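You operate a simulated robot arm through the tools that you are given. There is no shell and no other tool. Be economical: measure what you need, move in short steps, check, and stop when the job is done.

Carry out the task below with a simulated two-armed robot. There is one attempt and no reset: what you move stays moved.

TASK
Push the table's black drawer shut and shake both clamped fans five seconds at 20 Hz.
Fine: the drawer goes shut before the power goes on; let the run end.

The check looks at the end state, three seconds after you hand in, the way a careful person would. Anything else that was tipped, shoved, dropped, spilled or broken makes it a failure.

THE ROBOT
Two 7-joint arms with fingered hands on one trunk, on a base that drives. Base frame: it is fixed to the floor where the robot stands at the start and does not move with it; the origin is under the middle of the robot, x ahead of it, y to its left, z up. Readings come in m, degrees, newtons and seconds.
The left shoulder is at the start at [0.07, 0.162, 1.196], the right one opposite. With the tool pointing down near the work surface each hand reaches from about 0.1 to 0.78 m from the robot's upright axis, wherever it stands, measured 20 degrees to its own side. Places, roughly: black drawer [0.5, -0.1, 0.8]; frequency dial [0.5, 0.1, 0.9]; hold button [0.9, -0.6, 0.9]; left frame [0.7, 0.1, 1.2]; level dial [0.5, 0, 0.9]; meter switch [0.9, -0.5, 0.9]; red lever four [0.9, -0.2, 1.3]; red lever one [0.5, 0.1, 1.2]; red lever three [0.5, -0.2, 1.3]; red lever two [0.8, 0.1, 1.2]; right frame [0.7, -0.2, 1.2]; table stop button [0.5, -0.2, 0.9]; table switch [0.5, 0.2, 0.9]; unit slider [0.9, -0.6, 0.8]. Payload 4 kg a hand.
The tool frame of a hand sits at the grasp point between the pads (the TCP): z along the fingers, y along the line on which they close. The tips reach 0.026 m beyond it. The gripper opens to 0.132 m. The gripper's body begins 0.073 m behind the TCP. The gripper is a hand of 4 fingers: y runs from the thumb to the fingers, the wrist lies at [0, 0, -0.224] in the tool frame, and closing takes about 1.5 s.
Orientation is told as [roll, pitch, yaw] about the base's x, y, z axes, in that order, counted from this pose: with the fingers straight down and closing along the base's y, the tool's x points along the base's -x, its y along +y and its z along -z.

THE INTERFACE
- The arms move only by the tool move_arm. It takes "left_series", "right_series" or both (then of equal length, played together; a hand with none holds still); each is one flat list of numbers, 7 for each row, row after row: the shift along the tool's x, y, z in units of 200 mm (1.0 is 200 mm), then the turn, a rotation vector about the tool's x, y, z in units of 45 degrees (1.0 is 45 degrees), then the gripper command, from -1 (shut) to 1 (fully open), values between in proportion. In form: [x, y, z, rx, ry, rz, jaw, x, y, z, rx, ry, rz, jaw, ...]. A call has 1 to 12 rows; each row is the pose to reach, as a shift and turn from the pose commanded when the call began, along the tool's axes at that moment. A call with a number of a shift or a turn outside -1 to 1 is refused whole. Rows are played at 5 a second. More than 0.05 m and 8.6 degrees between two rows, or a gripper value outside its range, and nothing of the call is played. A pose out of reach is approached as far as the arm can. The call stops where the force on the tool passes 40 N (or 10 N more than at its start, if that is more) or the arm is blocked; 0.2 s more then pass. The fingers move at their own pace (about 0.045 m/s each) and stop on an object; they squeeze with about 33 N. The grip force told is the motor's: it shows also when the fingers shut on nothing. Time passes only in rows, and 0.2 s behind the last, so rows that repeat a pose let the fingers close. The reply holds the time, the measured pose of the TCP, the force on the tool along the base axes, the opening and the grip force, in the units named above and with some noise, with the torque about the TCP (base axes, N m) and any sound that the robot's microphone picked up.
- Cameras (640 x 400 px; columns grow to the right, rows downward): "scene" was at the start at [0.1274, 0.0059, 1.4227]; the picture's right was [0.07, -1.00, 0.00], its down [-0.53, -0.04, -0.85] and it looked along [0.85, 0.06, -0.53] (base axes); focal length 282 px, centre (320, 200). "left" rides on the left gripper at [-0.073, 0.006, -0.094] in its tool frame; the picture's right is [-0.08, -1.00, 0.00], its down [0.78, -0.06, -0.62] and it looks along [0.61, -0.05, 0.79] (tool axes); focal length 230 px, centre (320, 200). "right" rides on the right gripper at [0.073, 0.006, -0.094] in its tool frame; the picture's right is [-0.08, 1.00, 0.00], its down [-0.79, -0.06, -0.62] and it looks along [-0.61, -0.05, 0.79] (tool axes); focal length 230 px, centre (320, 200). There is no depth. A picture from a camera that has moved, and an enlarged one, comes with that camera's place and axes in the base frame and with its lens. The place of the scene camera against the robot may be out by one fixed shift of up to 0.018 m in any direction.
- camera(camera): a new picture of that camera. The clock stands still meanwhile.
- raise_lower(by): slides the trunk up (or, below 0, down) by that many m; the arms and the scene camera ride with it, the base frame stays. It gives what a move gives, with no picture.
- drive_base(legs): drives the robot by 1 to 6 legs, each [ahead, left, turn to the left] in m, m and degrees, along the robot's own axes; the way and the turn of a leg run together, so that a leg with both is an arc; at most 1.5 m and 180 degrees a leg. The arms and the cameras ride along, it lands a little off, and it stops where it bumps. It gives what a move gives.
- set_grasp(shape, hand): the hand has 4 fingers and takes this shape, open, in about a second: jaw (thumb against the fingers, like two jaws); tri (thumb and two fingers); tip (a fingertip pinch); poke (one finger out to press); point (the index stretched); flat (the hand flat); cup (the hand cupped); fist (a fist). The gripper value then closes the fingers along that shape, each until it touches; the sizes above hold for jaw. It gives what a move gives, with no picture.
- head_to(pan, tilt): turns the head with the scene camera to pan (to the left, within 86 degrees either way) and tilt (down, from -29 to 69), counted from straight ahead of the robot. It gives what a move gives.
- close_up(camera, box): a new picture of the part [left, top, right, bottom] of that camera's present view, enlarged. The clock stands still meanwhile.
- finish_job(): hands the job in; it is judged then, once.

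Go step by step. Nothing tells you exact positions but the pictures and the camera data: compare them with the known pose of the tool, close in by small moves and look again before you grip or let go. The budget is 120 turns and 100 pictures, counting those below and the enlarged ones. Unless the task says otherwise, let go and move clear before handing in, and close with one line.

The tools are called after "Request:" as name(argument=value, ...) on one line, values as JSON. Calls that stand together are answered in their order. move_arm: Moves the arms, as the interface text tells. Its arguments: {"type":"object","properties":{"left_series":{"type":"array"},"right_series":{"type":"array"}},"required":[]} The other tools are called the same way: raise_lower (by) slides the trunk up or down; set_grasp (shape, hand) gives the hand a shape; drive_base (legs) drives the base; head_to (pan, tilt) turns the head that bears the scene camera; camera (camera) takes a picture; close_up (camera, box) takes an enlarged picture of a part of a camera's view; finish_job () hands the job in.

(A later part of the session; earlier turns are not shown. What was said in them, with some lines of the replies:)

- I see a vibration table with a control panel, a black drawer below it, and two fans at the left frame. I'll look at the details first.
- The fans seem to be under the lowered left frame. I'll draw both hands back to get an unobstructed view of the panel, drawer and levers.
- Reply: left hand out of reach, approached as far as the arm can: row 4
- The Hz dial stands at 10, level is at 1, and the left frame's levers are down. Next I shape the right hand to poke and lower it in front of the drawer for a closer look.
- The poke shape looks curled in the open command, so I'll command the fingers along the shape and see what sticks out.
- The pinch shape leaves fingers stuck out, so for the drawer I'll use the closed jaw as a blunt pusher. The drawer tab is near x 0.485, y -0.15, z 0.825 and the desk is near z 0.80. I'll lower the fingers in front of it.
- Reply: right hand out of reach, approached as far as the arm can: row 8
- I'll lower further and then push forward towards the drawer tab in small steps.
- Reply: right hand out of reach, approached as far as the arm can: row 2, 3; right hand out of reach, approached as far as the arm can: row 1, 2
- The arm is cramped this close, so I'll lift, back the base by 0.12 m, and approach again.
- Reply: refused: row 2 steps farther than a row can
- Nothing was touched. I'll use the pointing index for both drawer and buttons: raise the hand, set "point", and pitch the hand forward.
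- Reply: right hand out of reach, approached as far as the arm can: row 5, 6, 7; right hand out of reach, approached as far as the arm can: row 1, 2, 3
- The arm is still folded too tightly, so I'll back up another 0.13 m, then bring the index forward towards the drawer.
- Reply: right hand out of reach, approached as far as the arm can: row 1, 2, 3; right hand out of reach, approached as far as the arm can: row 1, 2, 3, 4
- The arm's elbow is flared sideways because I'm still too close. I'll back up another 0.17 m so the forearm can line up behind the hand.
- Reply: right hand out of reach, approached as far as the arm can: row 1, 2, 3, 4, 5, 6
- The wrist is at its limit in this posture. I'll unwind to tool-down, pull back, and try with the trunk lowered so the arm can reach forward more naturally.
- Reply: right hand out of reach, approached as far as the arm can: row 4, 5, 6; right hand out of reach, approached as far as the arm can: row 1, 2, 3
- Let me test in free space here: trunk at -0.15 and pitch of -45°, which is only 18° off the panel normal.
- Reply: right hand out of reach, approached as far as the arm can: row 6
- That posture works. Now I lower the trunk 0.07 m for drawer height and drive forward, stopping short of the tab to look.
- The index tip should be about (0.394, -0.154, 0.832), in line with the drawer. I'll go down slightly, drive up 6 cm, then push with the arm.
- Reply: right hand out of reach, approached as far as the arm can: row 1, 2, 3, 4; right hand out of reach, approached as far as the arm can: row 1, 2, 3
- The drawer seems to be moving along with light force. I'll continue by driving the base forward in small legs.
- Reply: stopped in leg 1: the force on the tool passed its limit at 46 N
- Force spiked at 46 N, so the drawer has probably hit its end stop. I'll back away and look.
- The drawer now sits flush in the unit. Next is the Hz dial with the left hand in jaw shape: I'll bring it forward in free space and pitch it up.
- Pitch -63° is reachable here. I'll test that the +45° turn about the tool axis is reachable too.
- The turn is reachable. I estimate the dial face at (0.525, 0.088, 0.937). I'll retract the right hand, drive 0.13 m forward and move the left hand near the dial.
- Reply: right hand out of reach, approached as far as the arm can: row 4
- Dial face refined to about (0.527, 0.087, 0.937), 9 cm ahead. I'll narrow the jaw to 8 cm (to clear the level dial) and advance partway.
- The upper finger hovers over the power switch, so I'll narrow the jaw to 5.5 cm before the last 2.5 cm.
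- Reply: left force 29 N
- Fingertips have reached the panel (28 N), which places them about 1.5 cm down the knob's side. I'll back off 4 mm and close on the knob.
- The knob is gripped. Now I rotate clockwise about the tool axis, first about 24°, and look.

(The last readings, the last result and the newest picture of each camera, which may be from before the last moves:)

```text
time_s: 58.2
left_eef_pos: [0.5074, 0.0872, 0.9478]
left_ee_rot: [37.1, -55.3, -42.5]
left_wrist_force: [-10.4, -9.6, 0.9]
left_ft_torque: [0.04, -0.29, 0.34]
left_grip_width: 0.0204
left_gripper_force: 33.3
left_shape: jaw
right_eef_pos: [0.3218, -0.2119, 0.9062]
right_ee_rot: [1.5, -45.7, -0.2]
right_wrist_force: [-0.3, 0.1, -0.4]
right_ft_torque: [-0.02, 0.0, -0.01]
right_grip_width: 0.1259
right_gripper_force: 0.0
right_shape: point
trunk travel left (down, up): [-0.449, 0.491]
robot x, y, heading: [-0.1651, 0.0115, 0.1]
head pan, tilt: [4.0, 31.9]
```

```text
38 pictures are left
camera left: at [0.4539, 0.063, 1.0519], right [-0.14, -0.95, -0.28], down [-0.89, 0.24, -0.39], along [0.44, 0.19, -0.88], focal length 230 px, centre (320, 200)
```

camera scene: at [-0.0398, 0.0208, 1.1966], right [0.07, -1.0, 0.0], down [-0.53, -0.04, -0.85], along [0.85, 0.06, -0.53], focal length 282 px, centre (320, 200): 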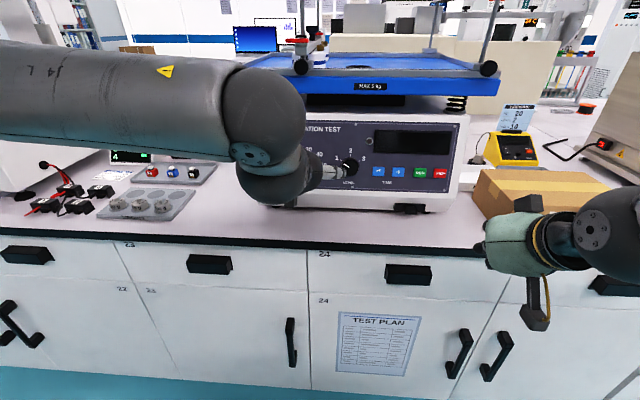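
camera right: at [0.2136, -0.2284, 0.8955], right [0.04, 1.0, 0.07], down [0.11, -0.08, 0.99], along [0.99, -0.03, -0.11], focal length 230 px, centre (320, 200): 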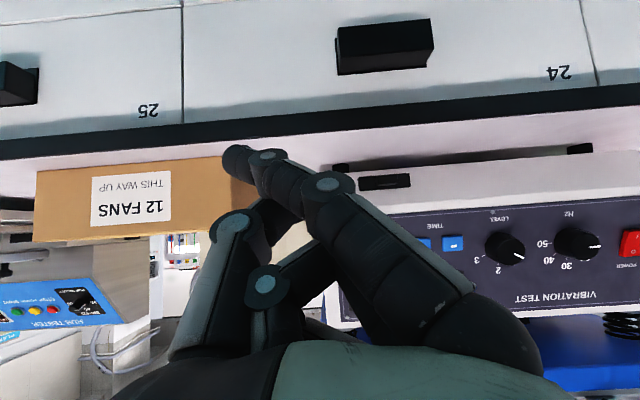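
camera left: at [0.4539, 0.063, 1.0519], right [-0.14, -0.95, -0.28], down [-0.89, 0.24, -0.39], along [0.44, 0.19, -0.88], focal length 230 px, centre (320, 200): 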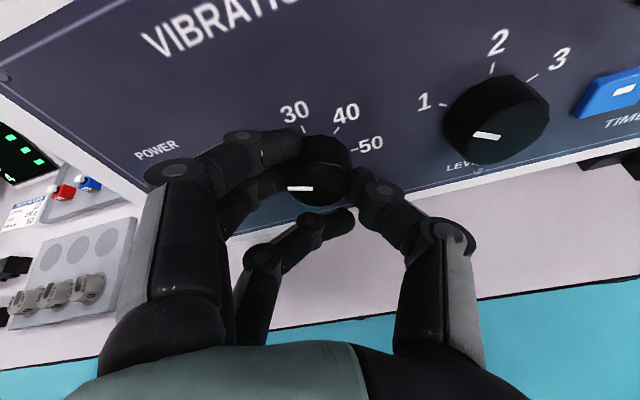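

The knob turns with the hand. Another 22.5° to reach 20 Hz.

Request:
move_arm(left_series=[0, 0, 0, 0, 0, 0.1, -1, 0, 0, 0, 0, 0, 0.2, -1, 0, 0, 0, 0, 0, 0.3, -1, 0, 0, 0, 0, 0, 0.4, -1, 0, 0, 0, 0, 0, 0.5, -1])

Request:
camera(camera="left")

Request:
camera(camera="scene")

```text
time_s: 59.4
left_eef_pos: [0.5071, 0.0873, 0.9485]
left_ee_rot: [54.3, -39.0, -65.6]
left_wrist_force: [-6.3, -2.0, 2.6]
left_ft_torque: [0.06, -0.68, 0.55]
left_grip_width: 0.0204
left_gripper_force: 33.1
left_shape: jaw
right_eef_pos: [0.3219, -0.2106, 0.9074]
right_ee_rot: [1.4, -45.7, -0.2]
right_wrist_force: [-0.1, 0.6, 0.2]
right_ft_torque: [0.02, -0.01, 0.02]
right_grip_width: 0.1257
right_gripper_force: 0.1
right_shape: point
trunk travel left (down, up): [-0.449, 0.491]
robot x, y, heading: [-0.1642, 0.0161, 0.0]
head pan, tilt: [4.0, 31.9]
```

```text
37 pictures are left
camera left: at [0.4477, 0.0397, 1.0398], right [-0.29, -0.76, -0.58], down [-0.82, 0.51, -0.25], along [0.49, 0.4, -0.77], focal length 230 px, centre (320, 200)
```

left: 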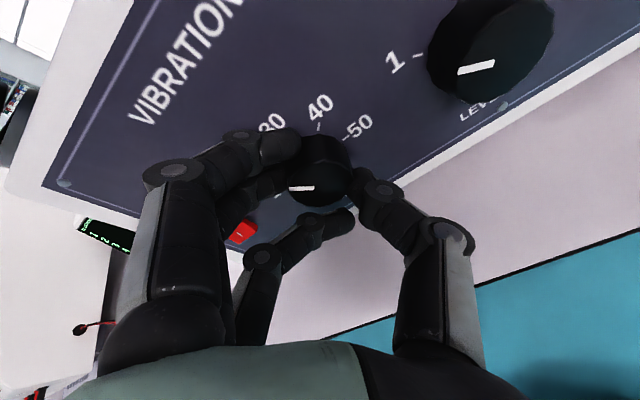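

```text
36 pictures are left
camera scene: at [-0.0417, 0.0207, 1.1969], right [0.07, -1.0, 0.0], down [-0.53, -0.04, -0.85], along [0.85, 0.06, -0.53], focal length 282 px, centre (320, 200)
```

scene: 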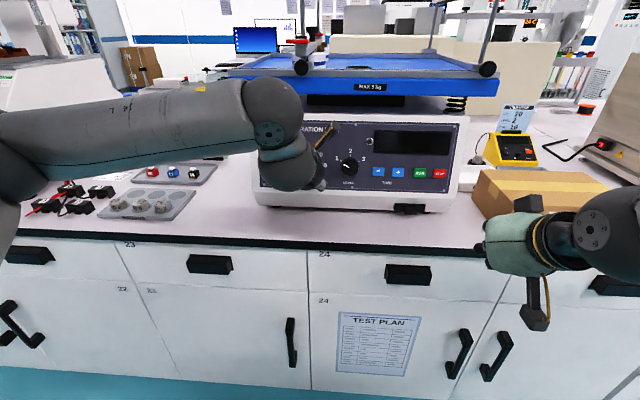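

The pointer followed the full 45°. I'll open slightly, withdraw along the tool axis, and check.

Request:
move_arm(left_series=[0, 0, 0, 0, 0, 0, -0.1, 0, 0, 0, 0, 0, 0, -0.1, 0, 0, 0, 0, 0, 0, -0.1, 0, 0, -0.1, 0, 0, 0, -0.1, 0, 0, -0.25, 0, 0, 0, -0.1, 0, 0, -0.45, 0, 0, 0, -0.1, 0, 0, -0.6, 0, 0, 0, -0.1])

Request:
camera(camera="left")

```text
time_s: 61.0
left_eef_pos: [0.4017, 0.0885, 1.002]
left_ee_rot: [54.2, -39.1, -65.3]
left_wrist_force: [0.5, -0.4, 0.4]
left_ft_torque: [-0.04, -0.01, 0.01]
left_grip_width: 0.0588
left_gripper_force: 0.1
left_shape: jaw
right_eef_pos: [0.322, -0.2099, 0.9079]
right_ee_rot: [1.4, -45.8, -0.2]
right_wrist_force: [0.7, 0.2, 0.3]
right_ft_torque: [-0.01, -0.03, -0.02]
right_grip_width: 0.1262
right_gripper_force: 0.1
right_shape: point
trunk travel left (down, up): [-0.449, 0.491]
robot x, y, heading: [-0.1682, 0.0141, 0.4]
head pan, tilt: [4.0, 31.9]
```

```text
35 pictures are left
camera left: at [0.3411, 0.0396, 1.094], right [-0.29, -0.76, -0.58], down [-0.82, 0.51, -0.25], along [0.49, 0.4, -0.78], focal length 230 px, centre (320, 200)
```

left: 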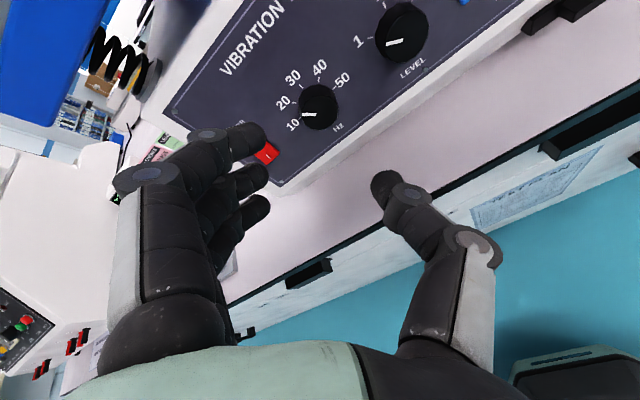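

Request:
close_up(camera="left", box=[260, 50, 380, 140])

Request:
move_arm(left_series=[0, 0, 0, 0, 0, -0.18, 0, 0, 0, 0, 0, 0, -0.36, 0, 0, 0, 0, 0, 0, -0.54, 0, 0, 0, 0, 0, 0, -0.72, 0, 0, 0, 0, 0, 0, -0.9, 0, 0, 0, 0, 0, 0, -1.0, 0])

Request:
close_up(camera="left", box=[190, 20, 390, 170])

```text
4.44 times, centred on (320, 95) of left
camera zoom: at [0.3411, 0.0396, 1.094], right [-0.29, -0.76, -0.58], down [-0.82, 0.51, -0.25], along [0.49, 0.4, -0.78], focal length 1022 px, centre (320, 667)
```

zoom: 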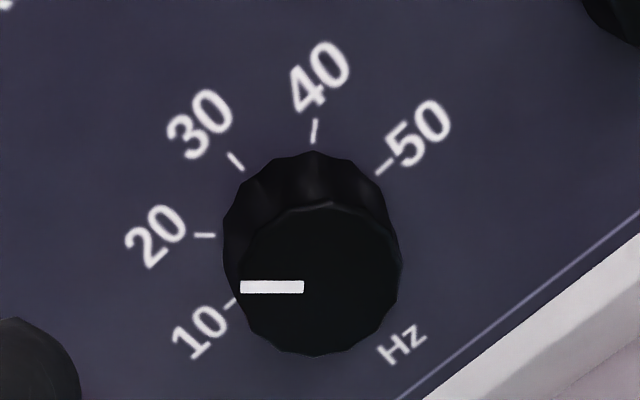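

```text
time_s: 62.4
left_eef_pos: [0.4008, 0.0867, 1.0004]
left_ee_rot: [-0.4, -62.9, 0.4]
left_wrist_force: [-0.3, 0.3, -0.1]
left_ft_torque: [0.01, -0.01, -0.02]
left_grip_width: 0.0651
left_gripper_force: 0.0
left_shape: jaw
right_eef_pos: [0.3228, -0.2103, 0.9057]
right_ee_rot: [1.4, -45.5, -0.4]
right_wrist_force: [-0.6, 0.7, -0.1]
right_ft_torque: [0.0, -0.05, 0.0]
right_grip_width: 0.1259
right_gripper_force: 0.1
right_shape: point
trunk travel left (down, up): [-0.449, 0.491]
robot x, y, heading: [-0.1691, 0.0127, 0.1]
head pan, tilt: [4.0, 31.9]
```

```text
2.67 times, centred on (290, 95) of left
camera zoom: at [0.3499, 0.0928, 1.1089], right [0.04, -1.0, 0.07], down [-0.91, -0.06, -0.42], along [0.42, -0.05, -0.91], focal length 614 px, centre (400, 480)
```

zoom: 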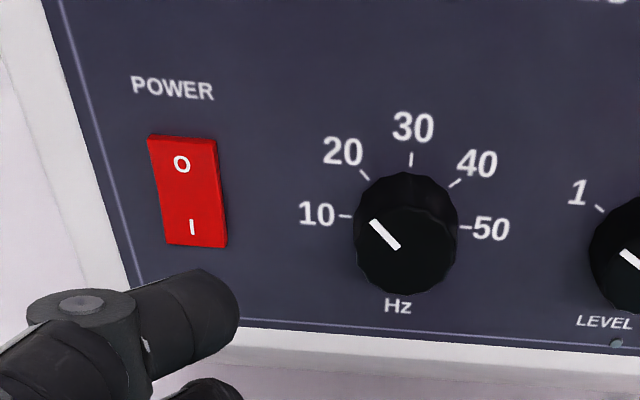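

Dial reads 20. Now the power switch: I'll set the left hand to "point" and see where the tip is.

Request:
set_grasp(shape="point", hand="left")

Request:
camera(camera="left")

```text
time_s: 63.3
left_eef_pos: [0.4013, 0.0882, 1.0018]
left_ee_rot: [0.0, -62.8, 0.1]
left_wrist_force: [0.1, 0.5, 0.6]
left_ft_torque: [0.0, 0.03, 0.0]
left_grip_width: 0.1258
left_gripper_force: 0.1
left_shape: point
right_eef_pos: [0.3227, -0.2104, 0.9059]
right_ee_rot: [1.4, -45.6, -0.2]
right_wrist_force: [-0.6, 0.1, 0.0]
right_ft_torque: [0.0, 0.02, 0.0]
right_grip_width: 0.1259
right_gripper_force: 0.1
right_shape: point
trunk travel left (down, up): [-0.449, 0.491]
robot x, y, heading: [-0.1694, 0.0137, 0.1]
head pan, tilt: [4.0, 31.9]
```

```text
32 pictures are left
camera left: at [0.3499, 0.0925, 1.1091], right [0.04, -1.0, 0.07], down [-0.91, -0.06, -0.42], along [0.42, -0.05, -0.91], focal length 230 px, centre (320, 200)
```

left: 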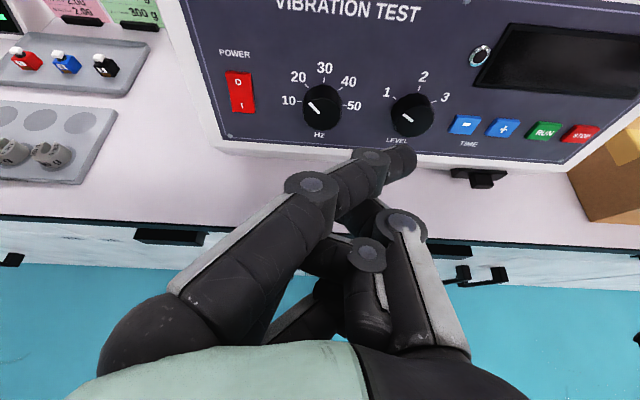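

The left index tip is at image (402,160). The "I" half of the switch is at about (0.528, 0.165, 0.936). I'll move the tip to 4 cm in front of it.

Request:
move_arm(left_series=[0.01, 0.16, 0.07, 0, 0, 0, 1, 0.02, 0.33, 0.14, 0, 0, 0, 1, 0.03, 0.5, 0.2, 0, 0, 0, 1, 0.03, 0.645, 0.26, 0, 0, 0, 1])

Request:
camera(camera="left")

Request:
camera(camera="scene")

```text
time_s: 64.3
left_eef_pos: [0.4447, 0.2174, 0.9715]
left_ee_rot: [-0.1, -62.9, 0.1]
left_wrist_force: [0.3, -0.3, 0.4]
left_ft_torque: [-0.03, -0.01, 0.01]
left_grip_width: 0.1261
left_gripper_force: 0.2
left_shape: point
right_eef_pos: [0.3235, -0.2093, 0.9077]
right_ee_rot: [1.3, -45.7, -0.2]
right_wrist_force: [-0.2, 1.0, 0.5]
right_ft_torque: [-0.01, 0.01, 0.0]
right_grip_width: 0.1261
right_gripper_force: 0.1
right_shape: point
trunk travel left (down, up): [-0.449, 0.491]
robot x, y, heading: [-0.17, 0.0174, 0.2]
head pan, tilt: [4.0, 31.9]
```

```text
31 pictures are left
camera left: at [0.3933, 0.2229, 1.0786], right [0.04, -1.0, 0.07], down [-0.91, -0.06, -0.42], along [0.42, -0.05, -0.91], focal length 230 px, centre (320, 200)
```

left: 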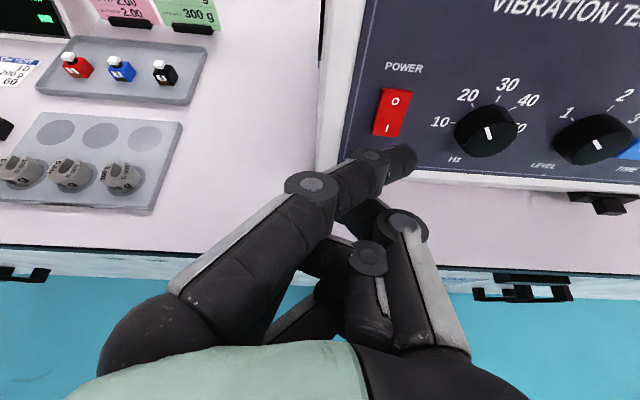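

```text
30 pictures are left
camera scene: at [-0.0401, 0.0221, 1.1967], right [0.07, -1.0, 0.0], down [-0.53, -0.04, -0.85], along [0.85, 0.06, -0.53], focal length 282 px, centre (320, 200)
```

scene: 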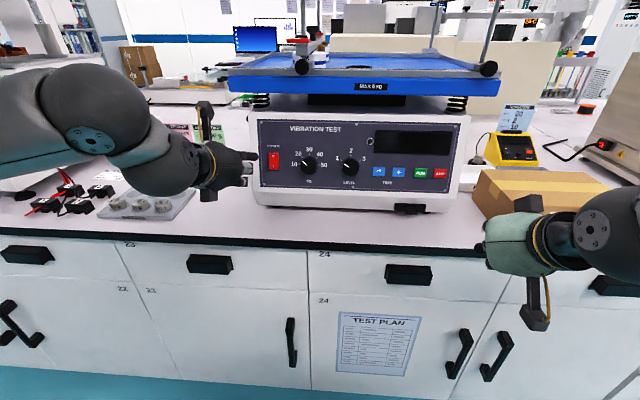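

The tip lines up with the "I" half, about 5 cm ahead. Pressing along the tool axis in small steps.

Request:
move_arm(left_series=[-0.01, 0, 0.1, 0, 0, 0, 1, -0.01, 0, 0.18, 0, 0, 0, 1, -0.01, 0, 0.22, 0, 0, 0, 1, -0.01, 0, 0.25, 0, 0, 0, 1, -0.01, 0, 0.27, 0, 0, 0, 1])

Request:
camera(camera="left")

Request:
close_up(camera="scene", box=[240, 100, 480, 220])

```text
time_s: 65.5
left_eef_pos: [0.4946, 0.2163, 0.9497]
left_ee_rot: [-0.1, -62.8, 0.2]
left_wrist_force: [-0.5, 0.1, 0.3]
left_ft_torque: [-0.01, 0.0, 0.02]
left_grip_width: 0.126
left_gripper_force: 0.1
left_shape: point
right_eef_pos: [0.3226, -0.2096, 0.9067]
right_ee_rot: [1.4, -45.6, -0.2]
right_wrist_force: [-0.6, -0.3, -0.2]
right_ft_torque: [0.02, 0.03, -0.01]
right_grip_width: 0.1263
right_gripper_force: 0.0
right_shape: point
trunk travel left (down, up): [-0.449, 0.491]
robot x, y, heading: [-0.1679, 0.0126, -0.2]
head pan, tilt: [4.0, 31.9]
```

```text
29 pictures are left
camera left: at [0.4431, 0.222, 1.0568], right [0.04, -1.0, 0.07], down [-0.91, -0.06, -0.42], along [0.42, -0.05, -0.91], focal length 230 px, centre (320, 200)
```

left: 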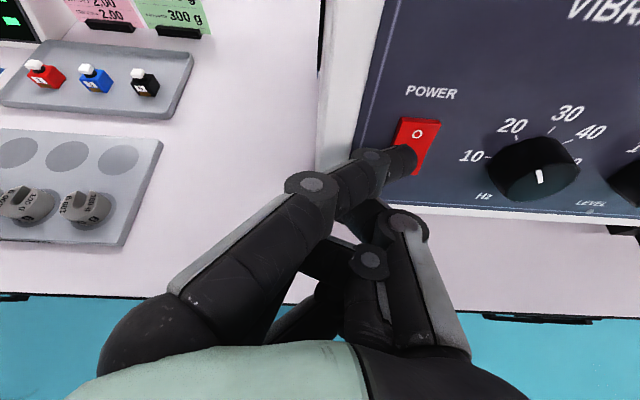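

```text
2.67 times, centred on (360, 160) of scene
camera zoom: at [-0.0402, 0.021, 1.1967], right [0.07, -1.0, 0.0], down [-0.53, -0.04, -0.85], along [0.85, 0.06, -0.53], focal length 752 px, centre (213, 307)
```

zoom: 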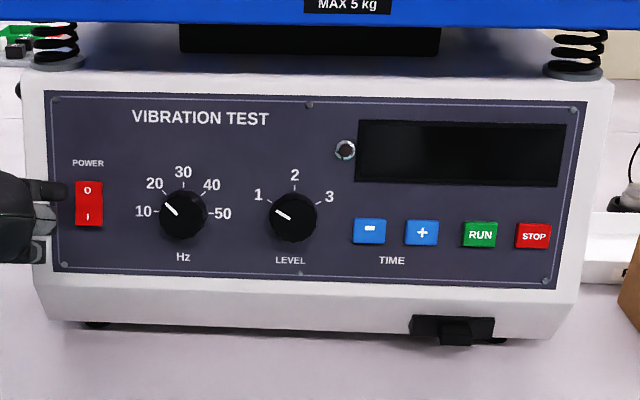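

No contact yet. I'll look at the fingertip more closely from the scene camera.

Request:
close_up(camera="scene", box=[190, 130, 310, 210])

```text
5.00 times, centred on (250, 170) of scene
camera zoom: at [-0.0402, 0.021, 1.1967], right [0.07, -1.0, 0.0], down [-0.53, -0.04, -0.85], along [0.85, 0.06, -0.53], focal length 1411 px, centre (670, 350)
```

zoom: 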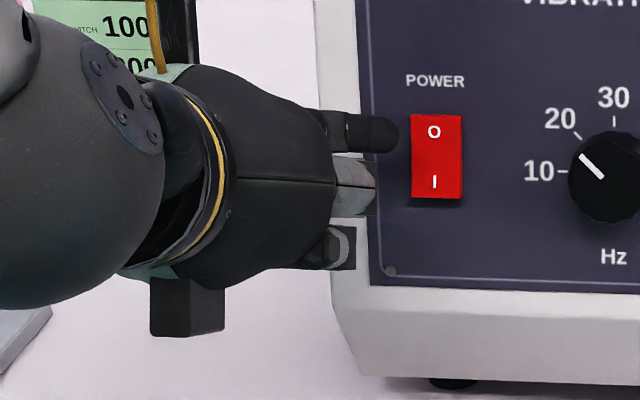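

Triangulating, the tip is at (0.509, 0.171, 0.965): too high and 3 cm short. I'll correct down by 1.7 cm, right 6 mm, then press.

Request:
move_arm(left_series=[0.085, -0.03, 0, 0, 0, 0, 1, 0.085, -0.03, 0.08, 0, 0, 0, 1, 0.085, -0.03, 0.12, 0, 0, 0, 1, 0.085, -0.03, 0.14, 0, 0, 0, 1, 0.085, -0.03, 0.16, 0, 0, 0, 1])

Request:
close_up(camera="scene", box=[240, 100, 480, 220])

```text
time_s: 66.7
left_eef_pos: [0.5123, 0.2111, 0.9223]
left_ee_rot: [0.0, -63.0, 0.1]
left_wrist_force: [-9.7, 3.4, 0.6]
left_ft_torque: [-0.11, -0.25, -0.4]
left_grip_width: 0.1261
left_gripper_force: 0.1
left_shape: point
right_eef_pos: [0.3217, -0.2097, 0.9067]
right_ee_rot: [1.4, -45.7, -0.1]
right_wrist_force: [-0.4, 0.5, -0.3]
right_ft_torque: [-0.03, 0.02, 0.01]
right_grip_width: 0.1262
right_gripper_force: 0.1
right_shape: point
trunk travel left (down, up): [-0.449, 0.491]
robot x, y, heading: [-0.1679, 0.018, 0.1]
head pan, tilt: [4.0, 31.9]
```

```text
2.67 times, centred on (360, 160) of scene
camera zoom: at [-0.042, 0.0215, 1.1969], right [0.07, -1.0, 0.0], down [-0.53, -0.04, -0.85], along [0.85, 0.06, -0.53], focal length 752 px, centre (213, 307)
```

zoom: 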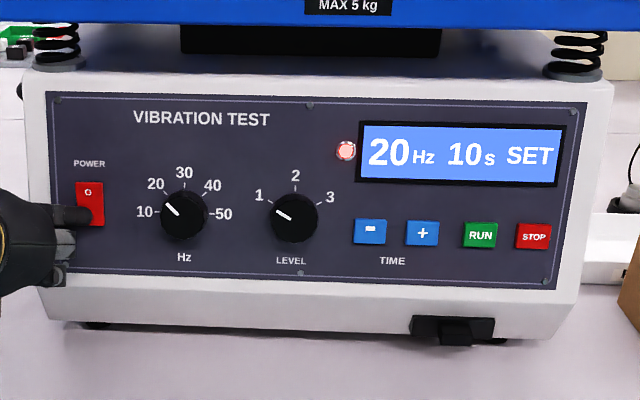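

Power is on: the display shows 20 Hz, 10 s, SET. I retract and check the "poke" shape from two views, since the pointing finger lies too sideways for the buttons near the level dial.

Request:
move_arm(left_series=[0, 0, -0.1, 0, 0, 0, 1, 0, 0, -0.3, 0, 0, 0, 1])

Request:
set_grasp(shape="poke", hand="left")

Request:
camera(camera="left")

Request:
close_up(camera="scene", box=[190, 130, 310, 210])

```text
time_s: 67.3
left_eef_pos: [0.4603, 0.2103, 0.9486]
left_ee_rot: [-0.1, -63.1, 0.2]
left_wrist_force: [0.0, -0.7, -0.4]
left_ft_torque: [0.03, 0.0, -0.02]
left_grip_width: 0.1261
left_gripper_force: 0.2
left_shape: point
right_eef_pos: [0.3215, -0.2108, 0.907]
right_ee_rot: [1.5, -45.8, -0.2]
right_wrist_force: [-0.5, -0.5, -0.4]
right_ft_torque: [0.02, -0.04, 0.0]
right_grip_width: 0.1261
right_gripper_force: 0.0
right_shape: point
trunk travel left (down, up): [-0.449, 0.491]
robot x, y, heading: [-0.1693, 0.0172, -0.4]
head pan, tilt: [4.0, 31.9]
```

```text
time_s: 68.2
left_eef_pos: [0.4616, 0.2109, 0.9478]
left_ee_rot: [-0.1, -62.9, 0.2]
left_wrist_force: [-0.4, 0.1, -1.1]
left_ft_torque: [-0.03, 0.0, 0.01]
left_grip_width: 0.0
left_gripper_force: 0.0
left_shape: poke
right_eef_pos: [0.3226, -0.2103, 0.9059]
right_ee_rot: [1.4, -45.6, -0.2]
right_wrist_force: [0.4, 0.3, 0.3]
right_ft_torque: [-0.01, 0.0, -0.01]
right_grip_width: 0.1261
right_gripper_force: 0.1
right_shape: point
trunk travel left (down, up): [-0.449, 0.491]
robot x, y, heading: [-0.1713, 0.014, 0.0]
head pan, tilt: [4.0, 31.9]
```

```text
25 pictures are left
camera left: at [0.4099, 0.2157, 1.0548], right [0.04, -1.0, 0.07], down [-0.91, -0.06, -0.42], along [0.42, -0.05, -0.91], focal length 230 px, centre (320, 200)
```

left: 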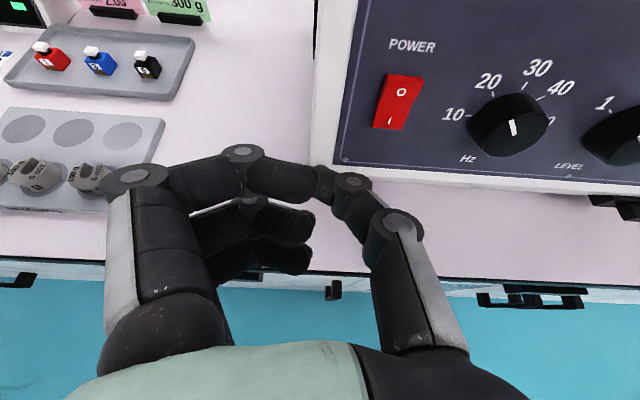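

```text
5.00 times, centred on (250, 170) of scene
camera zoom: at [-0.0405, 0.0209, 1.1967], right [0.07, -1.0, 0.0], down [-0.53, -0.04, -0.85], along [0.85, 0.06, -0.53], focal length 1411 px, centre (670, 350)
```

zoom: 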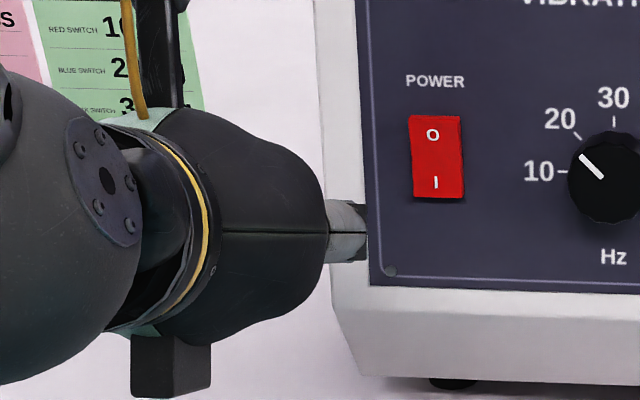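

Poke is a closed pinch with the tip on the tool axis, just what is needed. I'll move the left hand over in front of the "-" button with a 45° roll so the knuckles clear the level dial.

Request:
move_arm(left_series=[0, -0.2, 0, 0, 0, 0, -1, 0, -0.4, 0, 0, 0, 0, -1, 0, -0.6, 0, 0, 0, 0, -1, 0, -0.8, 0, 0, 0, 0, -1, 0, -1, 0, 0, 0, 0, -1])

Request:
move_arm(left_series=[0, -0.1, 0, 0, 0, 0.17, -1, 0, -0.2, 0, 0, 0, 0.34, -1, 0, -0.3, 0, 0, 0, 0.51, -1, 0, -0.375, 0, 0, 0, 0.68, -1, 0, -0.375, 0, 0, 0, 0.85, -1, 0, -0.375, 0, 0, 0, 1.0, -1])

Request:
camera(camera="left")

Request:
close_up(camera="scene", box=[240, 100, 480, 220])

```text
time_s: 69.4
left_eef_pos: [0.4629, 0.0099, 0.9477]
left_ee_rot: [0.1, -62.9, 0.0]
left_wrist_force: [1.1, 0.4, 0.2]
left_ft_torque: [0.01, 0.02, 0.02]
left_grip_width: 0.0
left_gripper_force: 0.0
left_shape: poke
right_eef_pos: [0.3226, -0.2112, 0.907]
right_ee_rot: [1.5, -45.6, -0.3]
right_wrist_force: [-0.2, -0.3, -0.3]
right_ft_torque: [0.0, 0.03, 0.0]
right_grip_width: 0.1259
right_gripper_force: 0.1
right_shape: point
trunk travel left (down, up): [-0.449, 0.491]
robot x, y, heading: [-0.1704, 0.0177, 0.1]
head pan, tilt: [4.0, 31.9]
```

```text
time_s: 70.8
left_eef_pos: [0.4618, -0.065, 0.9463]
left_ee_rot: [54.1, -38.9, -65.5]
left_wrist_force: [-0.1, -0.5, 0.1]
left_ft_torque: [-0.05, 0.02, 0.0]
left_grip_width: 0.0
left_gripper_force: 0.0
left_shape: poke
right_eef_pos: [0.3229, -0.2103, 0.9064]
right_ee_rot: [1.4, -45.5, -0.2]
right_wrist_force: [-0.4, -0.3, -1.0]
right_ft_torque: [-0.01, -0.01, -0.02]
right_grip_width: 0.1258
right_gripper_force: 0.1
right_shape: point
trunk travel left (down, up): [-0.449, 0.491]
robot x, y, heading: [-0.1658, 0.0199, 0.2]
head pan, tilt: [4.0, 31.9]
```

```text
23 pictures are left
camera left: at [0.4021, -0.1128, 1.0389], right [-0.3, -0.76, -0.58], down [-0.82, 0.51, -0.25], along [0.49, 0.4, -0.77], focal length 230 px, centre (320, 200)
```

left: 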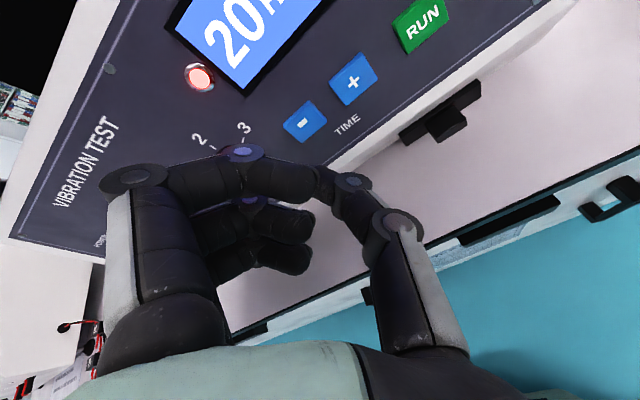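

```text
2.67 times, centred on (360, 160) of scene
camera zoom: at [-0.0404, 0.0207, 1.1967], right [0.07, -1.0, 0.0], down [-0.53, -0.04, -0.85], along [0.85, 0.06, -0.53], focal length 752 px, centre (213, 307)
```

zoom: 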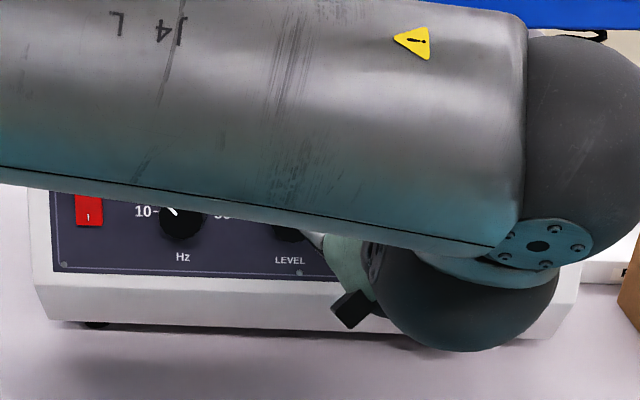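

The "-" button is about 2 cm above the tool axis line. I'll correct that, advance 3 cm and look again.

Request:
move_arm(left_series=[-0.067, 0.067, 0, 0, 0, 0, -1, -0.067, 0.067, 0.08, 0, 0, 0, -1, -0.067, 0.067, 0.14, 0, 0, 0, -1])

Request:
camera(camera="left")

```text
time_s: 71.6
left_eef_pos: [0.4953, -0.0641, 0.9514]
left_ee_rot: [54.2, -39.1, -65.5]
left_wrist_force: [0.2, 0.0, 0.8]
left_ft_torque: [0.01, -0.02, 0.0]
left_grip_width: 0.0003
left_gripper_force: 0.0
left_shape: poke
right_eef_pos: [0.3222, -0.2101, 0.9066]
right_ee_rot: [1.5, -45.6, -0.2]
right_wrist_force: [-0.1, 0.0, 0.7]
right_ft_torque: [0.01, -0.02, 0.02]
right_grip_width: 0.1262
right_gripper_force: 0.0
right_shape: point
trunk travel left (down, up): [-0.449, 0.491]
robot x, y, heading: [-0.1672, 0.0199, 0.1]
head pan, tilt: [4.0, 31.9]
```

```text
21 pictures are left
camera left: at [0.4357, -0.1122, 1.0436], right [-0.3, -0.76, -0.58], down [-0.82, 0.51, -0.25], along [0.49, 0.4, -0.78], focal length 230 px, centre (320, 200)
```

left: 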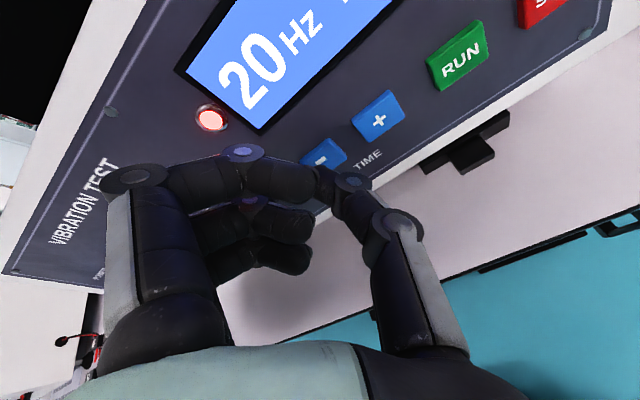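

Aligned. Now press: advance in small steps until contact.

Request:
move_arm(left_series=[-0.02, 0, 0.04, 0, 0, 0, -1, -0.02, 0, 0.07, 0, 0, 0, -1, -0.02, 0, 0.09, 0, 0, 0, -1, -0.02, 0, 0.11, 0, 0, 0, -1])

Request:
camera(camera="left")

```text
time_s: 72.6
left_eef_pos: [0.5083, -0.0699, 0.9471]
left_ee_rot: [54.4, -39.2, -65.9]
left_wrist_force: [-36.5, -1.1, 4.9]
left_ft_torque: [0.02, 0.08, 0.05]
left_grip_width: 0.0003
left_gripper_force: 0.1
left_shape: poke
right_eef_pos: [0.3174, -0.211, 0.9094]
right_ee_rot: [1.4, -46.0, -0.2]
right_wrist_force: [-0.8, 0.1, -0.6]
right_ft_torque: [0.0, 0.0, 0.01]
right_grip_width: 0.126
right_gripper_force: 0.1
right_shape: point
trunk travel left (down, up): [-0.449, 0.491]
robot x, y, heading: [-0.1667, 0.0134, -0.2]
head pan, tilt: [4.0, 31.9]
heard: click
```

```text
20 pictures are left
camera left: at [0.4488, -0.118, 1.039], right [-0.3, -0.76, -0.58], down [-0.82, 0.52, -0.26], along [0.49, 0.4, -0.77], focal length 230 px, centre (320, 200)
```

left: 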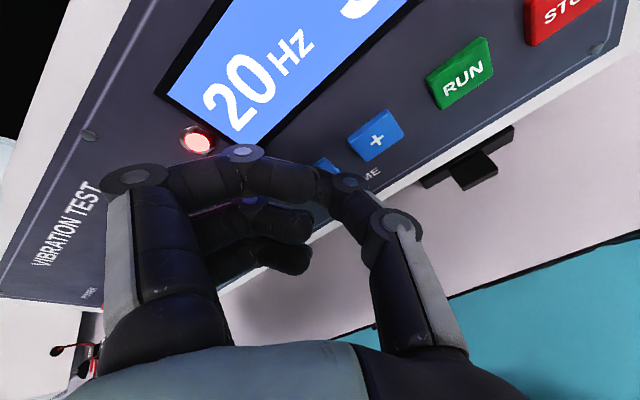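

A click: "-" was pressed. Reading the display partially visible at top.

Request:
move_arm(left_series=[0, 0, -0.06, 0, 0, 0, -1, 0, 0, -0.12, 0, 0, 0, -1])

Request:
close_up(camera="left", box=[180, 0, 420, 180])

```text
time_s: 73.2
left_eef_pos: [0.495, -0.0671, 0.9554]
left_ee_rot: [54.2, -39.0, -65.4]
left_wrist_force: [-0.7, -0.7, -0.2]
left_ft_torque: [-0.04, 0.01, 0.01]
left_grip_width: 0.0002
left_gripper_force: 0.0
left_shape: poke
right_eef_pos: [0.3236, -0.2095, 0.9067]
right_ee_rot: [1.4, -45.7, -0.1]
right_wrist_force: [-0.3, -0.2, -0.3]
right_ft_torque: [0.01, 0.0, -0.04]
right_grip_width: 0.1262
right_gripper_force: 0.1
right_shape: point
trunk travel left (down, up): [-0.449, 0.491]
robot x, y, heading: [-0.1653, 0.0117, 0.1]
head pan, tilt: [4.0, 31.9]
```

```text
2.22 times, centred on (300, 90) of left
camera zoom: at [0.436, -0.1145, 1.0473], right [-0.29, -0.76, -0.58], down [-0.82, 0.51, -0.25], along [0.49, 0.4, -0.78], focal length 511 px, centre (364, 444)
```

zoom: 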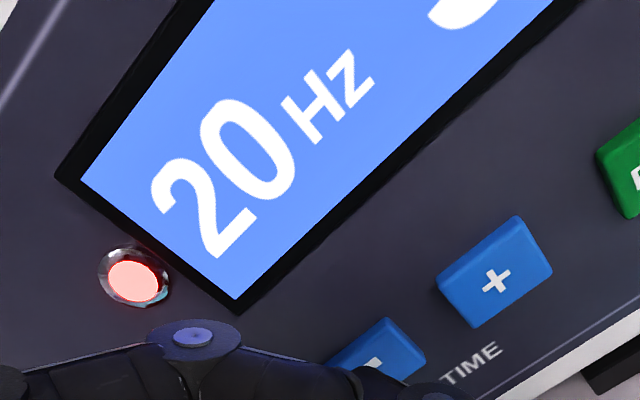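

The time now has one digit (5 or 9). The right-hand camera may see it.

Request:
camera(camera="right")

```text
18 pictures are left
camera right: at [0.2043, -0.2068, 0.9199], right [0.04, 1.0, 0.07], down [0.11, -0.08, 0.99], along [0.99, -0.03, -0.11], focal length 230 px, centre (320, 200)
```

right: 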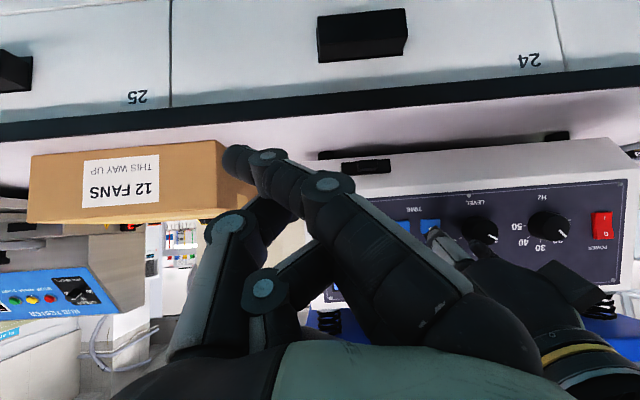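

Request:
move_arm(left_series=[0, 0, -0.2, 0, 0, 0, -1, 0, 0, -0.4, 0, 0, 0, -1, 0, 0, -0.6, 0, 0, 0, -1])

Request:
camera(camera="left")

```text
time_s: 74.0
left_eef_pos: [0.3862, -0.0687, 1.0091]
left_ee_rot: [54.2, -39.2, -65.5]
left_wrist_force: [-0.1, 0.4, 0.4]
left_ft_torque: [-0.04, -0.01, 0.0]
left_grip_width: 0.0
left_gripper_force: 0.1
left_shape: poke
right_eef_pos: [0.3214, -0.2099, 0.9074]
right_ee_rot: [1.4, -45.8, -0.2]
right_wrist_force: [-0.3, 0.3, 0.1]
right_ft_torque: [-0.02, -0.02, 0.01]
right_grip_width: 0.126
right_gripper_force: 0.1
right_shape: point
trunk travel left (down, up): [-0.449, 0.491]
robot x, y, heading: [-0.1687, 0.0189, 0.1]
head pan, tilt: [4.0, 31.9]
```

```text
17 pictures are left
camera left: at [0.3268, -0.1168, 1.1015], right [-0.29, -0.76, -0.58], down [-0.82, 0.51, -0.25], along [0.49, 0.4, -0.78], focal length 230 px, centre (320, 200)
```

left: 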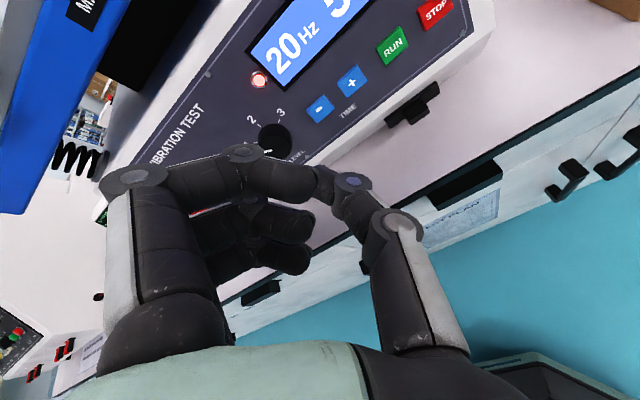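

The time reads 5 s. Next, align the left tip with RUN (about y = -0.156), staying short of it, and look.

Request:
close_up(camera="left", box=[240, 0, 460, 140])

Request:
move_arm(left_series=[-0.1, -0.1, 0, 0, 0, 0, -1, -0.2, -0.2, 0.05, 0, 0, 0, -1, -0.31, -0.31, 0.1, 0, 0, 0, -1, -0.31, -0.31, 0.3, 0, 0, 0, -1, -0.31, -0.31, 0.48, 0, 0, 0, -1])

Request:
camera(camera="left")

```text
2.86 times, centred on (350, 70) of left
camera zoom: at [0.3268, -0.1168, 1.1015], right [-0.29, -0.76, -0.58], down [-0.82, 0.51, -0.25], along [0.49, 0.4, -0.78], focal length 657 px, centre (234, 571)
```

zoom: 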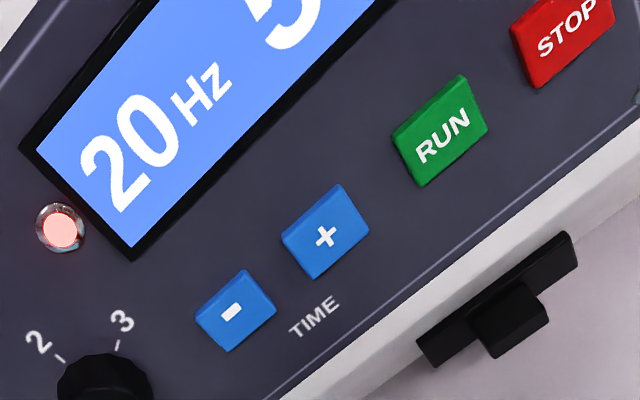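

```text
time_s: 75.2
left_eef_pos: [0.4731, -0.1574, 0.9642]
left_ee_rot: [54.1, -38.9, -65.5]
left_wrist_force: [0.0, 0.2, -0.2]
left_ft_torque: [0.01, -0.01, 0.06]
left_grip_width: 0.0
left_gripper_force: 0.1
left_shape: poke
right_eef_pos: [0.3226, -0.2092, 0.9073]
right_ee_rot: [1.3, -45.8, 0.1]
right_wrist_force: [0.4, -0.3, -0.6]
right_ft_torque: [0.02, -0.04, 0.01]
right_grip_width: 0.1263
right_gripper_force: 0.1
right_shape: point
trunk travel left (down, up): [-0.449, 0.491]
robot x, y, heading: [-0.1658, 0.0154, -0.1]
head pan, tilt: [4.0, 31.9]
```

```text
15 pictures are left
camera left: at [0.4141, -0.206, 1.056], right [-0.3, -0.76, -0.58], down [-0.82, 0.51, -0.25], along [0.49, 0.4, -0.78], focal length 230 px, centre (320, 200)
```

left: 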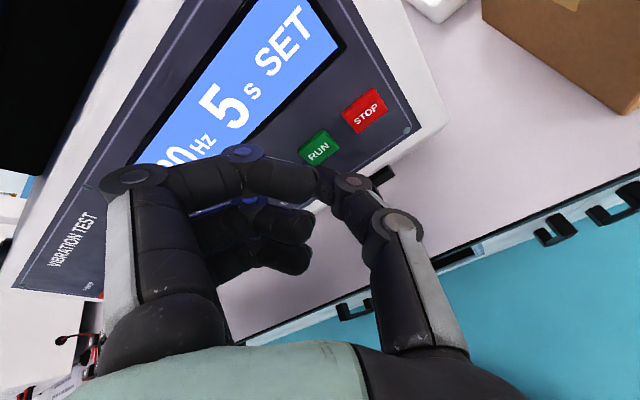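

Display confirms 20 Hz, 5 s, SET, and RUN is dead ahead. Pressing RUN, then withdrawing.

Request:
move_arm(left_series=[0, 0, 0.08, 0, 0, 0, -1, 0, 0, 0.14, 0, 0, 0, -1, 0, 0, 0.17, 0, 0, 0, -1, 0, 0, 0.19, 0, 0, 0, -1, 0, 0, 0.205, 0, 0, 0, -1])

Request:
move_arm(left_series=[0, 0, -0.1, 0, 0, 0, -1, 0, 0, -0.3, 0, 0, 0, -1])

Request:
camera(camera="left")

```text
time_s: 76.4
left_eef_pos: [0.5053, -0.1562, 0.949]
left_ee_rot: [54.2, -39.1, -65.5]
left_wrist_force: [-14.9, 1.6, 3.0]
left_ft_torque: [0.03, -0.02, 0.04]
left_grip_width: 0.0
left_gripper_force: 0.2
left_shape: poke
right_eef_pos: [0.3215, -0.2101, 0.9075]
right_ee_rot: [1.4, -45.8, -0.2]
right_wrist_force: [-0.6, -0.2, 0.7]
right_ft_torque: [0.01, 0.0, -0.02]
right_grip_width: 0.1262
right_gripper_force: 0.1
right_shape: point
trunk travel left (down, up): [-0.449, 0.491]
robot x, y, heading: [-0.1667, 0.0153, 0.3]
head pan, tilt: [4.0, 31.9]
heard: click
```

```text
time_s: 77.0
left_eef_pos: [0.4547, -0.1548, 0.9754]
left_ee_rot: [54.2, -39.1, -65.6]
left_wrist_force: [-0.2, 0.2, 0.0]
left_ft_torque: [0.01, 0.01, -0.02]
left_grip_width: 0.0001
left_gripper_force: 0.0
left_shape: poke
right_eef_pos: [0.3215, -0.2109, 0.907]
right_ee_rot: [1.3, -45.6, -0.2]
right_wrist_force: [0.1, -0.3, -0.1]
right_ft_torque: [-0.01, -0.01, 0.02]
right_grip_width: 0.1264
right_gripper_force: 0.0
right_shape: point
trunk travel left (down, up): [-0.449, 0.491]
robot x, y, heading: [-0.1666, 0.0131, 0.2]
head pan, tilt: [4.0, 31.9]
```

```text
14 pictures are left
camera left: at [0.3957, -0.2033, 1.0674], right [-0.29, -0.76, -0.58], down [-0.82, 0.51, -0.25], along [0.49, 0.4, -0.78], focal length 230 px, centre (320, 200)
```

left: 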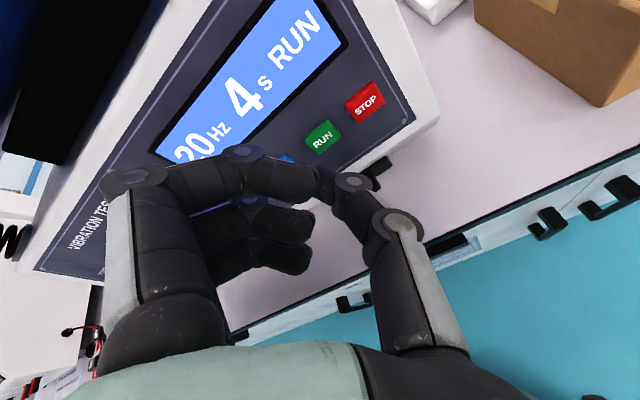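

The table is running with 4 s remaining. I'll withdraw and wait out the run.

Request:
move_arm(left_series=[0, 0, -0.15, 0, 0, 0, -1, 0, 0, -0.3, 0, 0, 0, -1, 0, 0, -0.3, 0, 0, 0, -1, 0, 0, -0.3, 0, 0, 0, -1, 0, 0, -0.3, 0, 0, 0, -1, 0, 0, -0.3, 0, 0, 0, -1, 0, 0, -0.3, 0, 0, 0, -1, 0, 0, -0.3, 0, 0, 0, -1, 0, 0, -0.3, 0, 0, 0, -1, 0, 0, -0.3, 0, 0, 0, -1, 0, 0, -0.3, 0, 0, 0, -1, 0, 0, -0.3, 0, 0, 0, -1])

Request:
move_arm(left_series=[0, 0, 0, 0, 0, 0, -1, 0, 0, 0, 0, 0, 0, -1, 0, 0, 0, 0, 0, 0, -1, 0, 0, 0, 0, 0, 0, -1, 0, 0, 0, 0, 0, 0, -1, 0, 0, 0, 0, 0, 0, -1, 0, 0, 0, 0, 0, 0, -1, 0, 0, 0, 0, 0, 0, -1, 0, 0, 0, 0, 0, 0, -1, 0, 0, 0, 0, 0, 0, -1, 0, 0, 0, 0, 0, 0, -1, 0, 0, 0, 0, 0, 0, -1])

Request:
camera(camera="left")

```text
time_s: 79.6
left_eef_pos: [0.4165, -0.1373, 1.0003]
left_ee_rot: [54.0, -39.0, -63.3]
left_wrist_force: [-0.2, 0.2, -0.5]
left_ft_torque: [-0.01, -0.02, -0.01]
left_grip_width: 0.0001
left_gripper_force: 0.1
left_shape: poke
right_eef_pos: [0.3222, -0.2118, 0.9105]
right_ee_rot: [2.4, -46.0, -1.2]
right_wrist_force: [-0.5, 0.2, 0.1]
right_ft_torque: [0.01, -0.02, -0.04]
right_grip_width: 0.1261
right_gripper_force: 0.1
right_shape: point
trunk travel left (down, up): [-0.449, 0.491]
robot x, y, heading: [-0.1631, 0.0189, -0.2]
head pan, tilt: [4.0, 31.9]
```

```text
time_s: 82.2
left_eef_pos: [0.4146, -0.14, 1.0038]
left_ee_rot: [54.0, -39.3, -63.6]
left_wrist_force: [0.9, 0.5, -0.1]
left_ft_torque: [0.0, 0.0, -0.01]
left_grip_width: 0.0001
left_gripper_force: 0.1
left_shape: poke
right_eef_pos: [0.3235, -0.2113, 0.9087]
right_ee_rot: [2.6, -45.8, -1.3]
right_wrist_force: [-1.1, 1.2, 0.3]
right_ft_torque: [-0.01, -0.01, 0.02]
right_grip_width: 0.1262
right_gripper_force: 0.1
right_shape: point
trunk travel left (down, up): [-0.449, 0.491]
robot x, y, heading: [-0.1657, 0.017, -0.2]
head pan, tilt: [4.0, 31.9]
```

```text
13 pictures are left
camera left: at [0.3573, -0.1892, 1.0961], right [-0.27, -0.77, -0.58], down [-0.84, 0.48, -0.26], along [0.48, 0.41, -0.78], focal length 230 px, centre (320, 200)
```

left: 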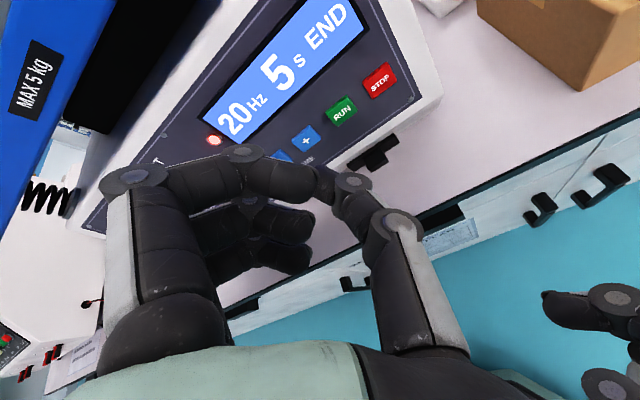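

The display reads "20 Hz 5 s END". I'll back the robot away and check the whole scene.

Request:
drive_base(legs=[[-0.2, 0, 0]])

Request:
move_arm(left_series=[0.15, 0.15, 0, 0, 0, 0, -1, 0.3, 0.3, 0, 0, 0, 0, -1, 0.45, 0.45, 0, 0, 0, 0, -1, 0.6, 0.6, 0, 0, 0, 0, -1, 0.75, 0.75, 0, 0, 0, 0, -1, 0.9, 0.9, 0, 0, 0, 0, -1])

Request:
camera(camera="scene")

```text
time_s: 83.8
left_eef_pos: [0.2143, -0.1412, 1.0048]
left_ee_rot: [54.1, -39.6, -63.8]
left_wrist_force: [0.1, -0.9, 0.6]
left_ft_torque: [0.05, -0.03, -0.01]
left_grip_width: 0.0
left_gripper_force: 0.0
left_shape: poke
right_eef_pos: [0.1228, -0.2117, 0.9082]
right_ee_rot: [2.7, -45.8, -1.4]
right_wrist_force: [0.1, 0.2, 0.0]
right_ft_torque: [0.01, 0.0, -0.01]
right_grip_width: 0.1261
right_gripper_force: 0.1
right_shape: point
trunk travel left (down, up): [-0.449, 0.491]
robot x, y, heading: [-0.3642, 0.0114, -0.3]
head pan, tilt: [4.0, 31.9]
```

```text
time_s: 85.2
left_eef_pos: [0.2077, 0.1162, 1.0033]
left_ee_rot: [54.0, -39.6, -63.7]
left_wrist_force: [1.3, 0.6, -0.4]
left_ft_torque: [0.0, 0.01, 0.0]
left_grip_width: 0.0001
left_gripper_force: 0.0
left_shape: poke
right_eef_pos: [0.124, -0.2086, 0.9092]
right_ee_rot: [2.6, -45.9, -1.3]
right_wrist_force: [-0.7, 0.5, 0.6]
right_ft_torque: [-0.02, -0.04, -0.04]
right_grip_width: 0.1262
right_gripper_force: 0.0
right_shape: point
trunk travel left (down, up): [-0.449, 0.491]
robot x, y, heading: [-0.3675, 0.0162, 0.2]
head pan, tilt: [4.0, 31.9]
```

```text
12 pictures are left
camera scene: at [-0.2401, 0.0229, 1.1967], right [0.07, -1.0, 0.0], down [-0.53, -0.04, -0.85], along [0.85, 0.06, -0.53], focal length 282 px, centre (320, 200)
```

scene: 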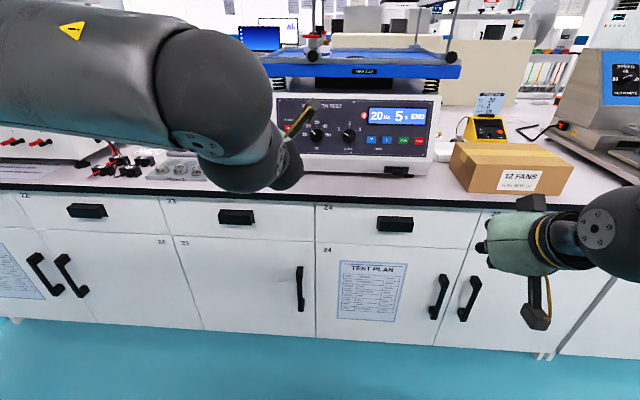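

Request:
raise_lower(by=0.25)

Request:
close_up(camera="scene", box=[230, 80, 490, 260])

Request:
camera(camera="scene")

```text
time_s: 87.8
left_eef_pos: [0.2079, 0.1124, 1.2537]
left_ee_rot: [54.0, -39.5, -63.6]
left_wrist_force: [0.4, -0.2, 0.1]
left_ft_torque: [-0.01, 0.02, 0.0]
left_grip_width: 0.0001
left_gripper_force: 0.1
left_shape: poke
right_eef_pos: [0.1226, -0.2115, 1.1578]
right_ee_rot: [2.6, -45.8, -1.4]
right_wrist_force: [0.2, -0.2, 0.0]
right_ft_torque: [-0.03, 0.01, 0.0]
right_grip_width: 0.1258
right_gripper_force: 0.1
right_shape: point
trunk travel left (down, up): [-0.699, 0.241]
robot x, y, heading: [-0.3691, 0.0148, 0.2]
head pan, tilt: [4.0, 31.9]
```

```text
2.22 times, centred on (360, 170) of scene
camera zoom: at [-0.2398, 0.0208, 1.4467], right [0.07, -1.0, 0.0], down [-0.53, -0.04, -0.85], along [0.85, 0.06, -0.53], focal length 627 px, centre (231, 267)
```

zoom: 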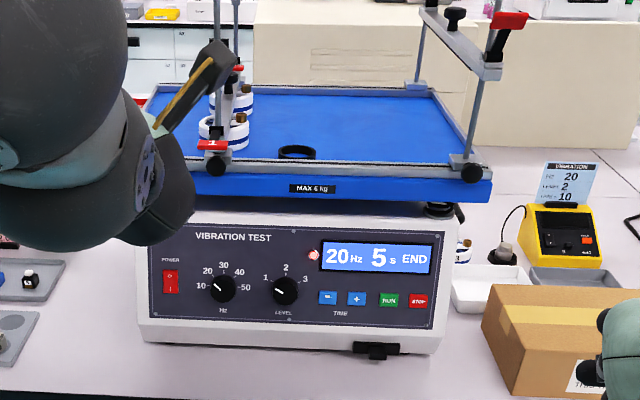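

```text
10 pictures are left
camera scene: at [-0.2398, 0.0208, 1.4467], right [0.07, -1.0, 0.0], down [-0.53, -0.04, -0.85], along [0.85, 0.06, -0.53], focal length 282 px, centre (320, 200)
```

scene: 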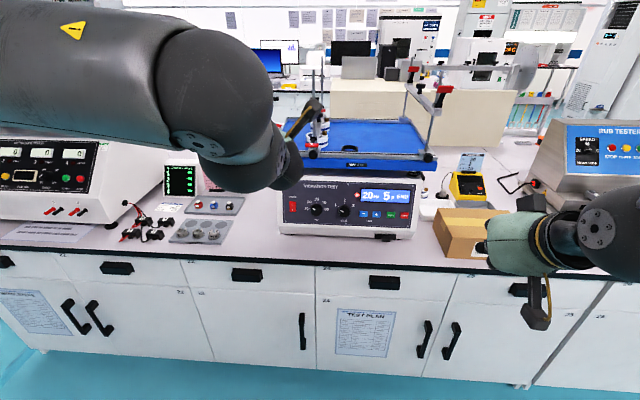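

The ring and fans are still in place and the display shows END. One last look at the drawer.

Request:
close_up(camera="scene", box=[350, 210, 430, 260])

```text
8.00 times, centred on (390, 235) of scene
camera zoom: at [-0.2398, 0.0208, 1.4467], right [0.07, -1.0, 0.0], down [-0.53, -0.04, -0.85], along [0.85, 0.06, -0.53], focal length 2257 px, centre (-240, -80)
```

zoom: 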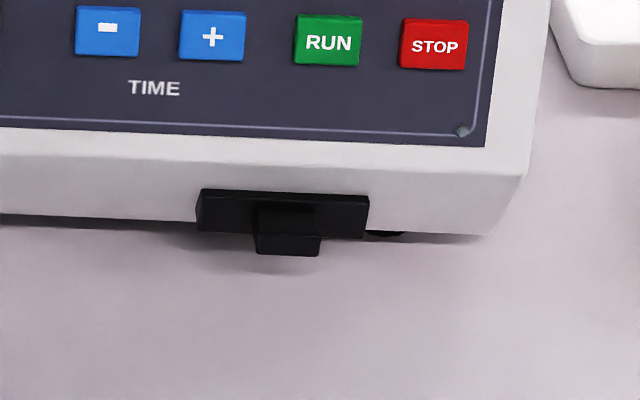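

The drawer front sits flush, the run has ended and the hands are clear, so I'm handing in.

Request:
finish_job()

```text
The job is handed in.
```

The black drawer was pushed shut before the power went on, and both clamped fans were shaken for 5 s at 20 Hz. The run finished on its own (display: "20 Hz 5 s END"). The level dial stayed at 1, because the task gave no level; the card on the bench says 2.
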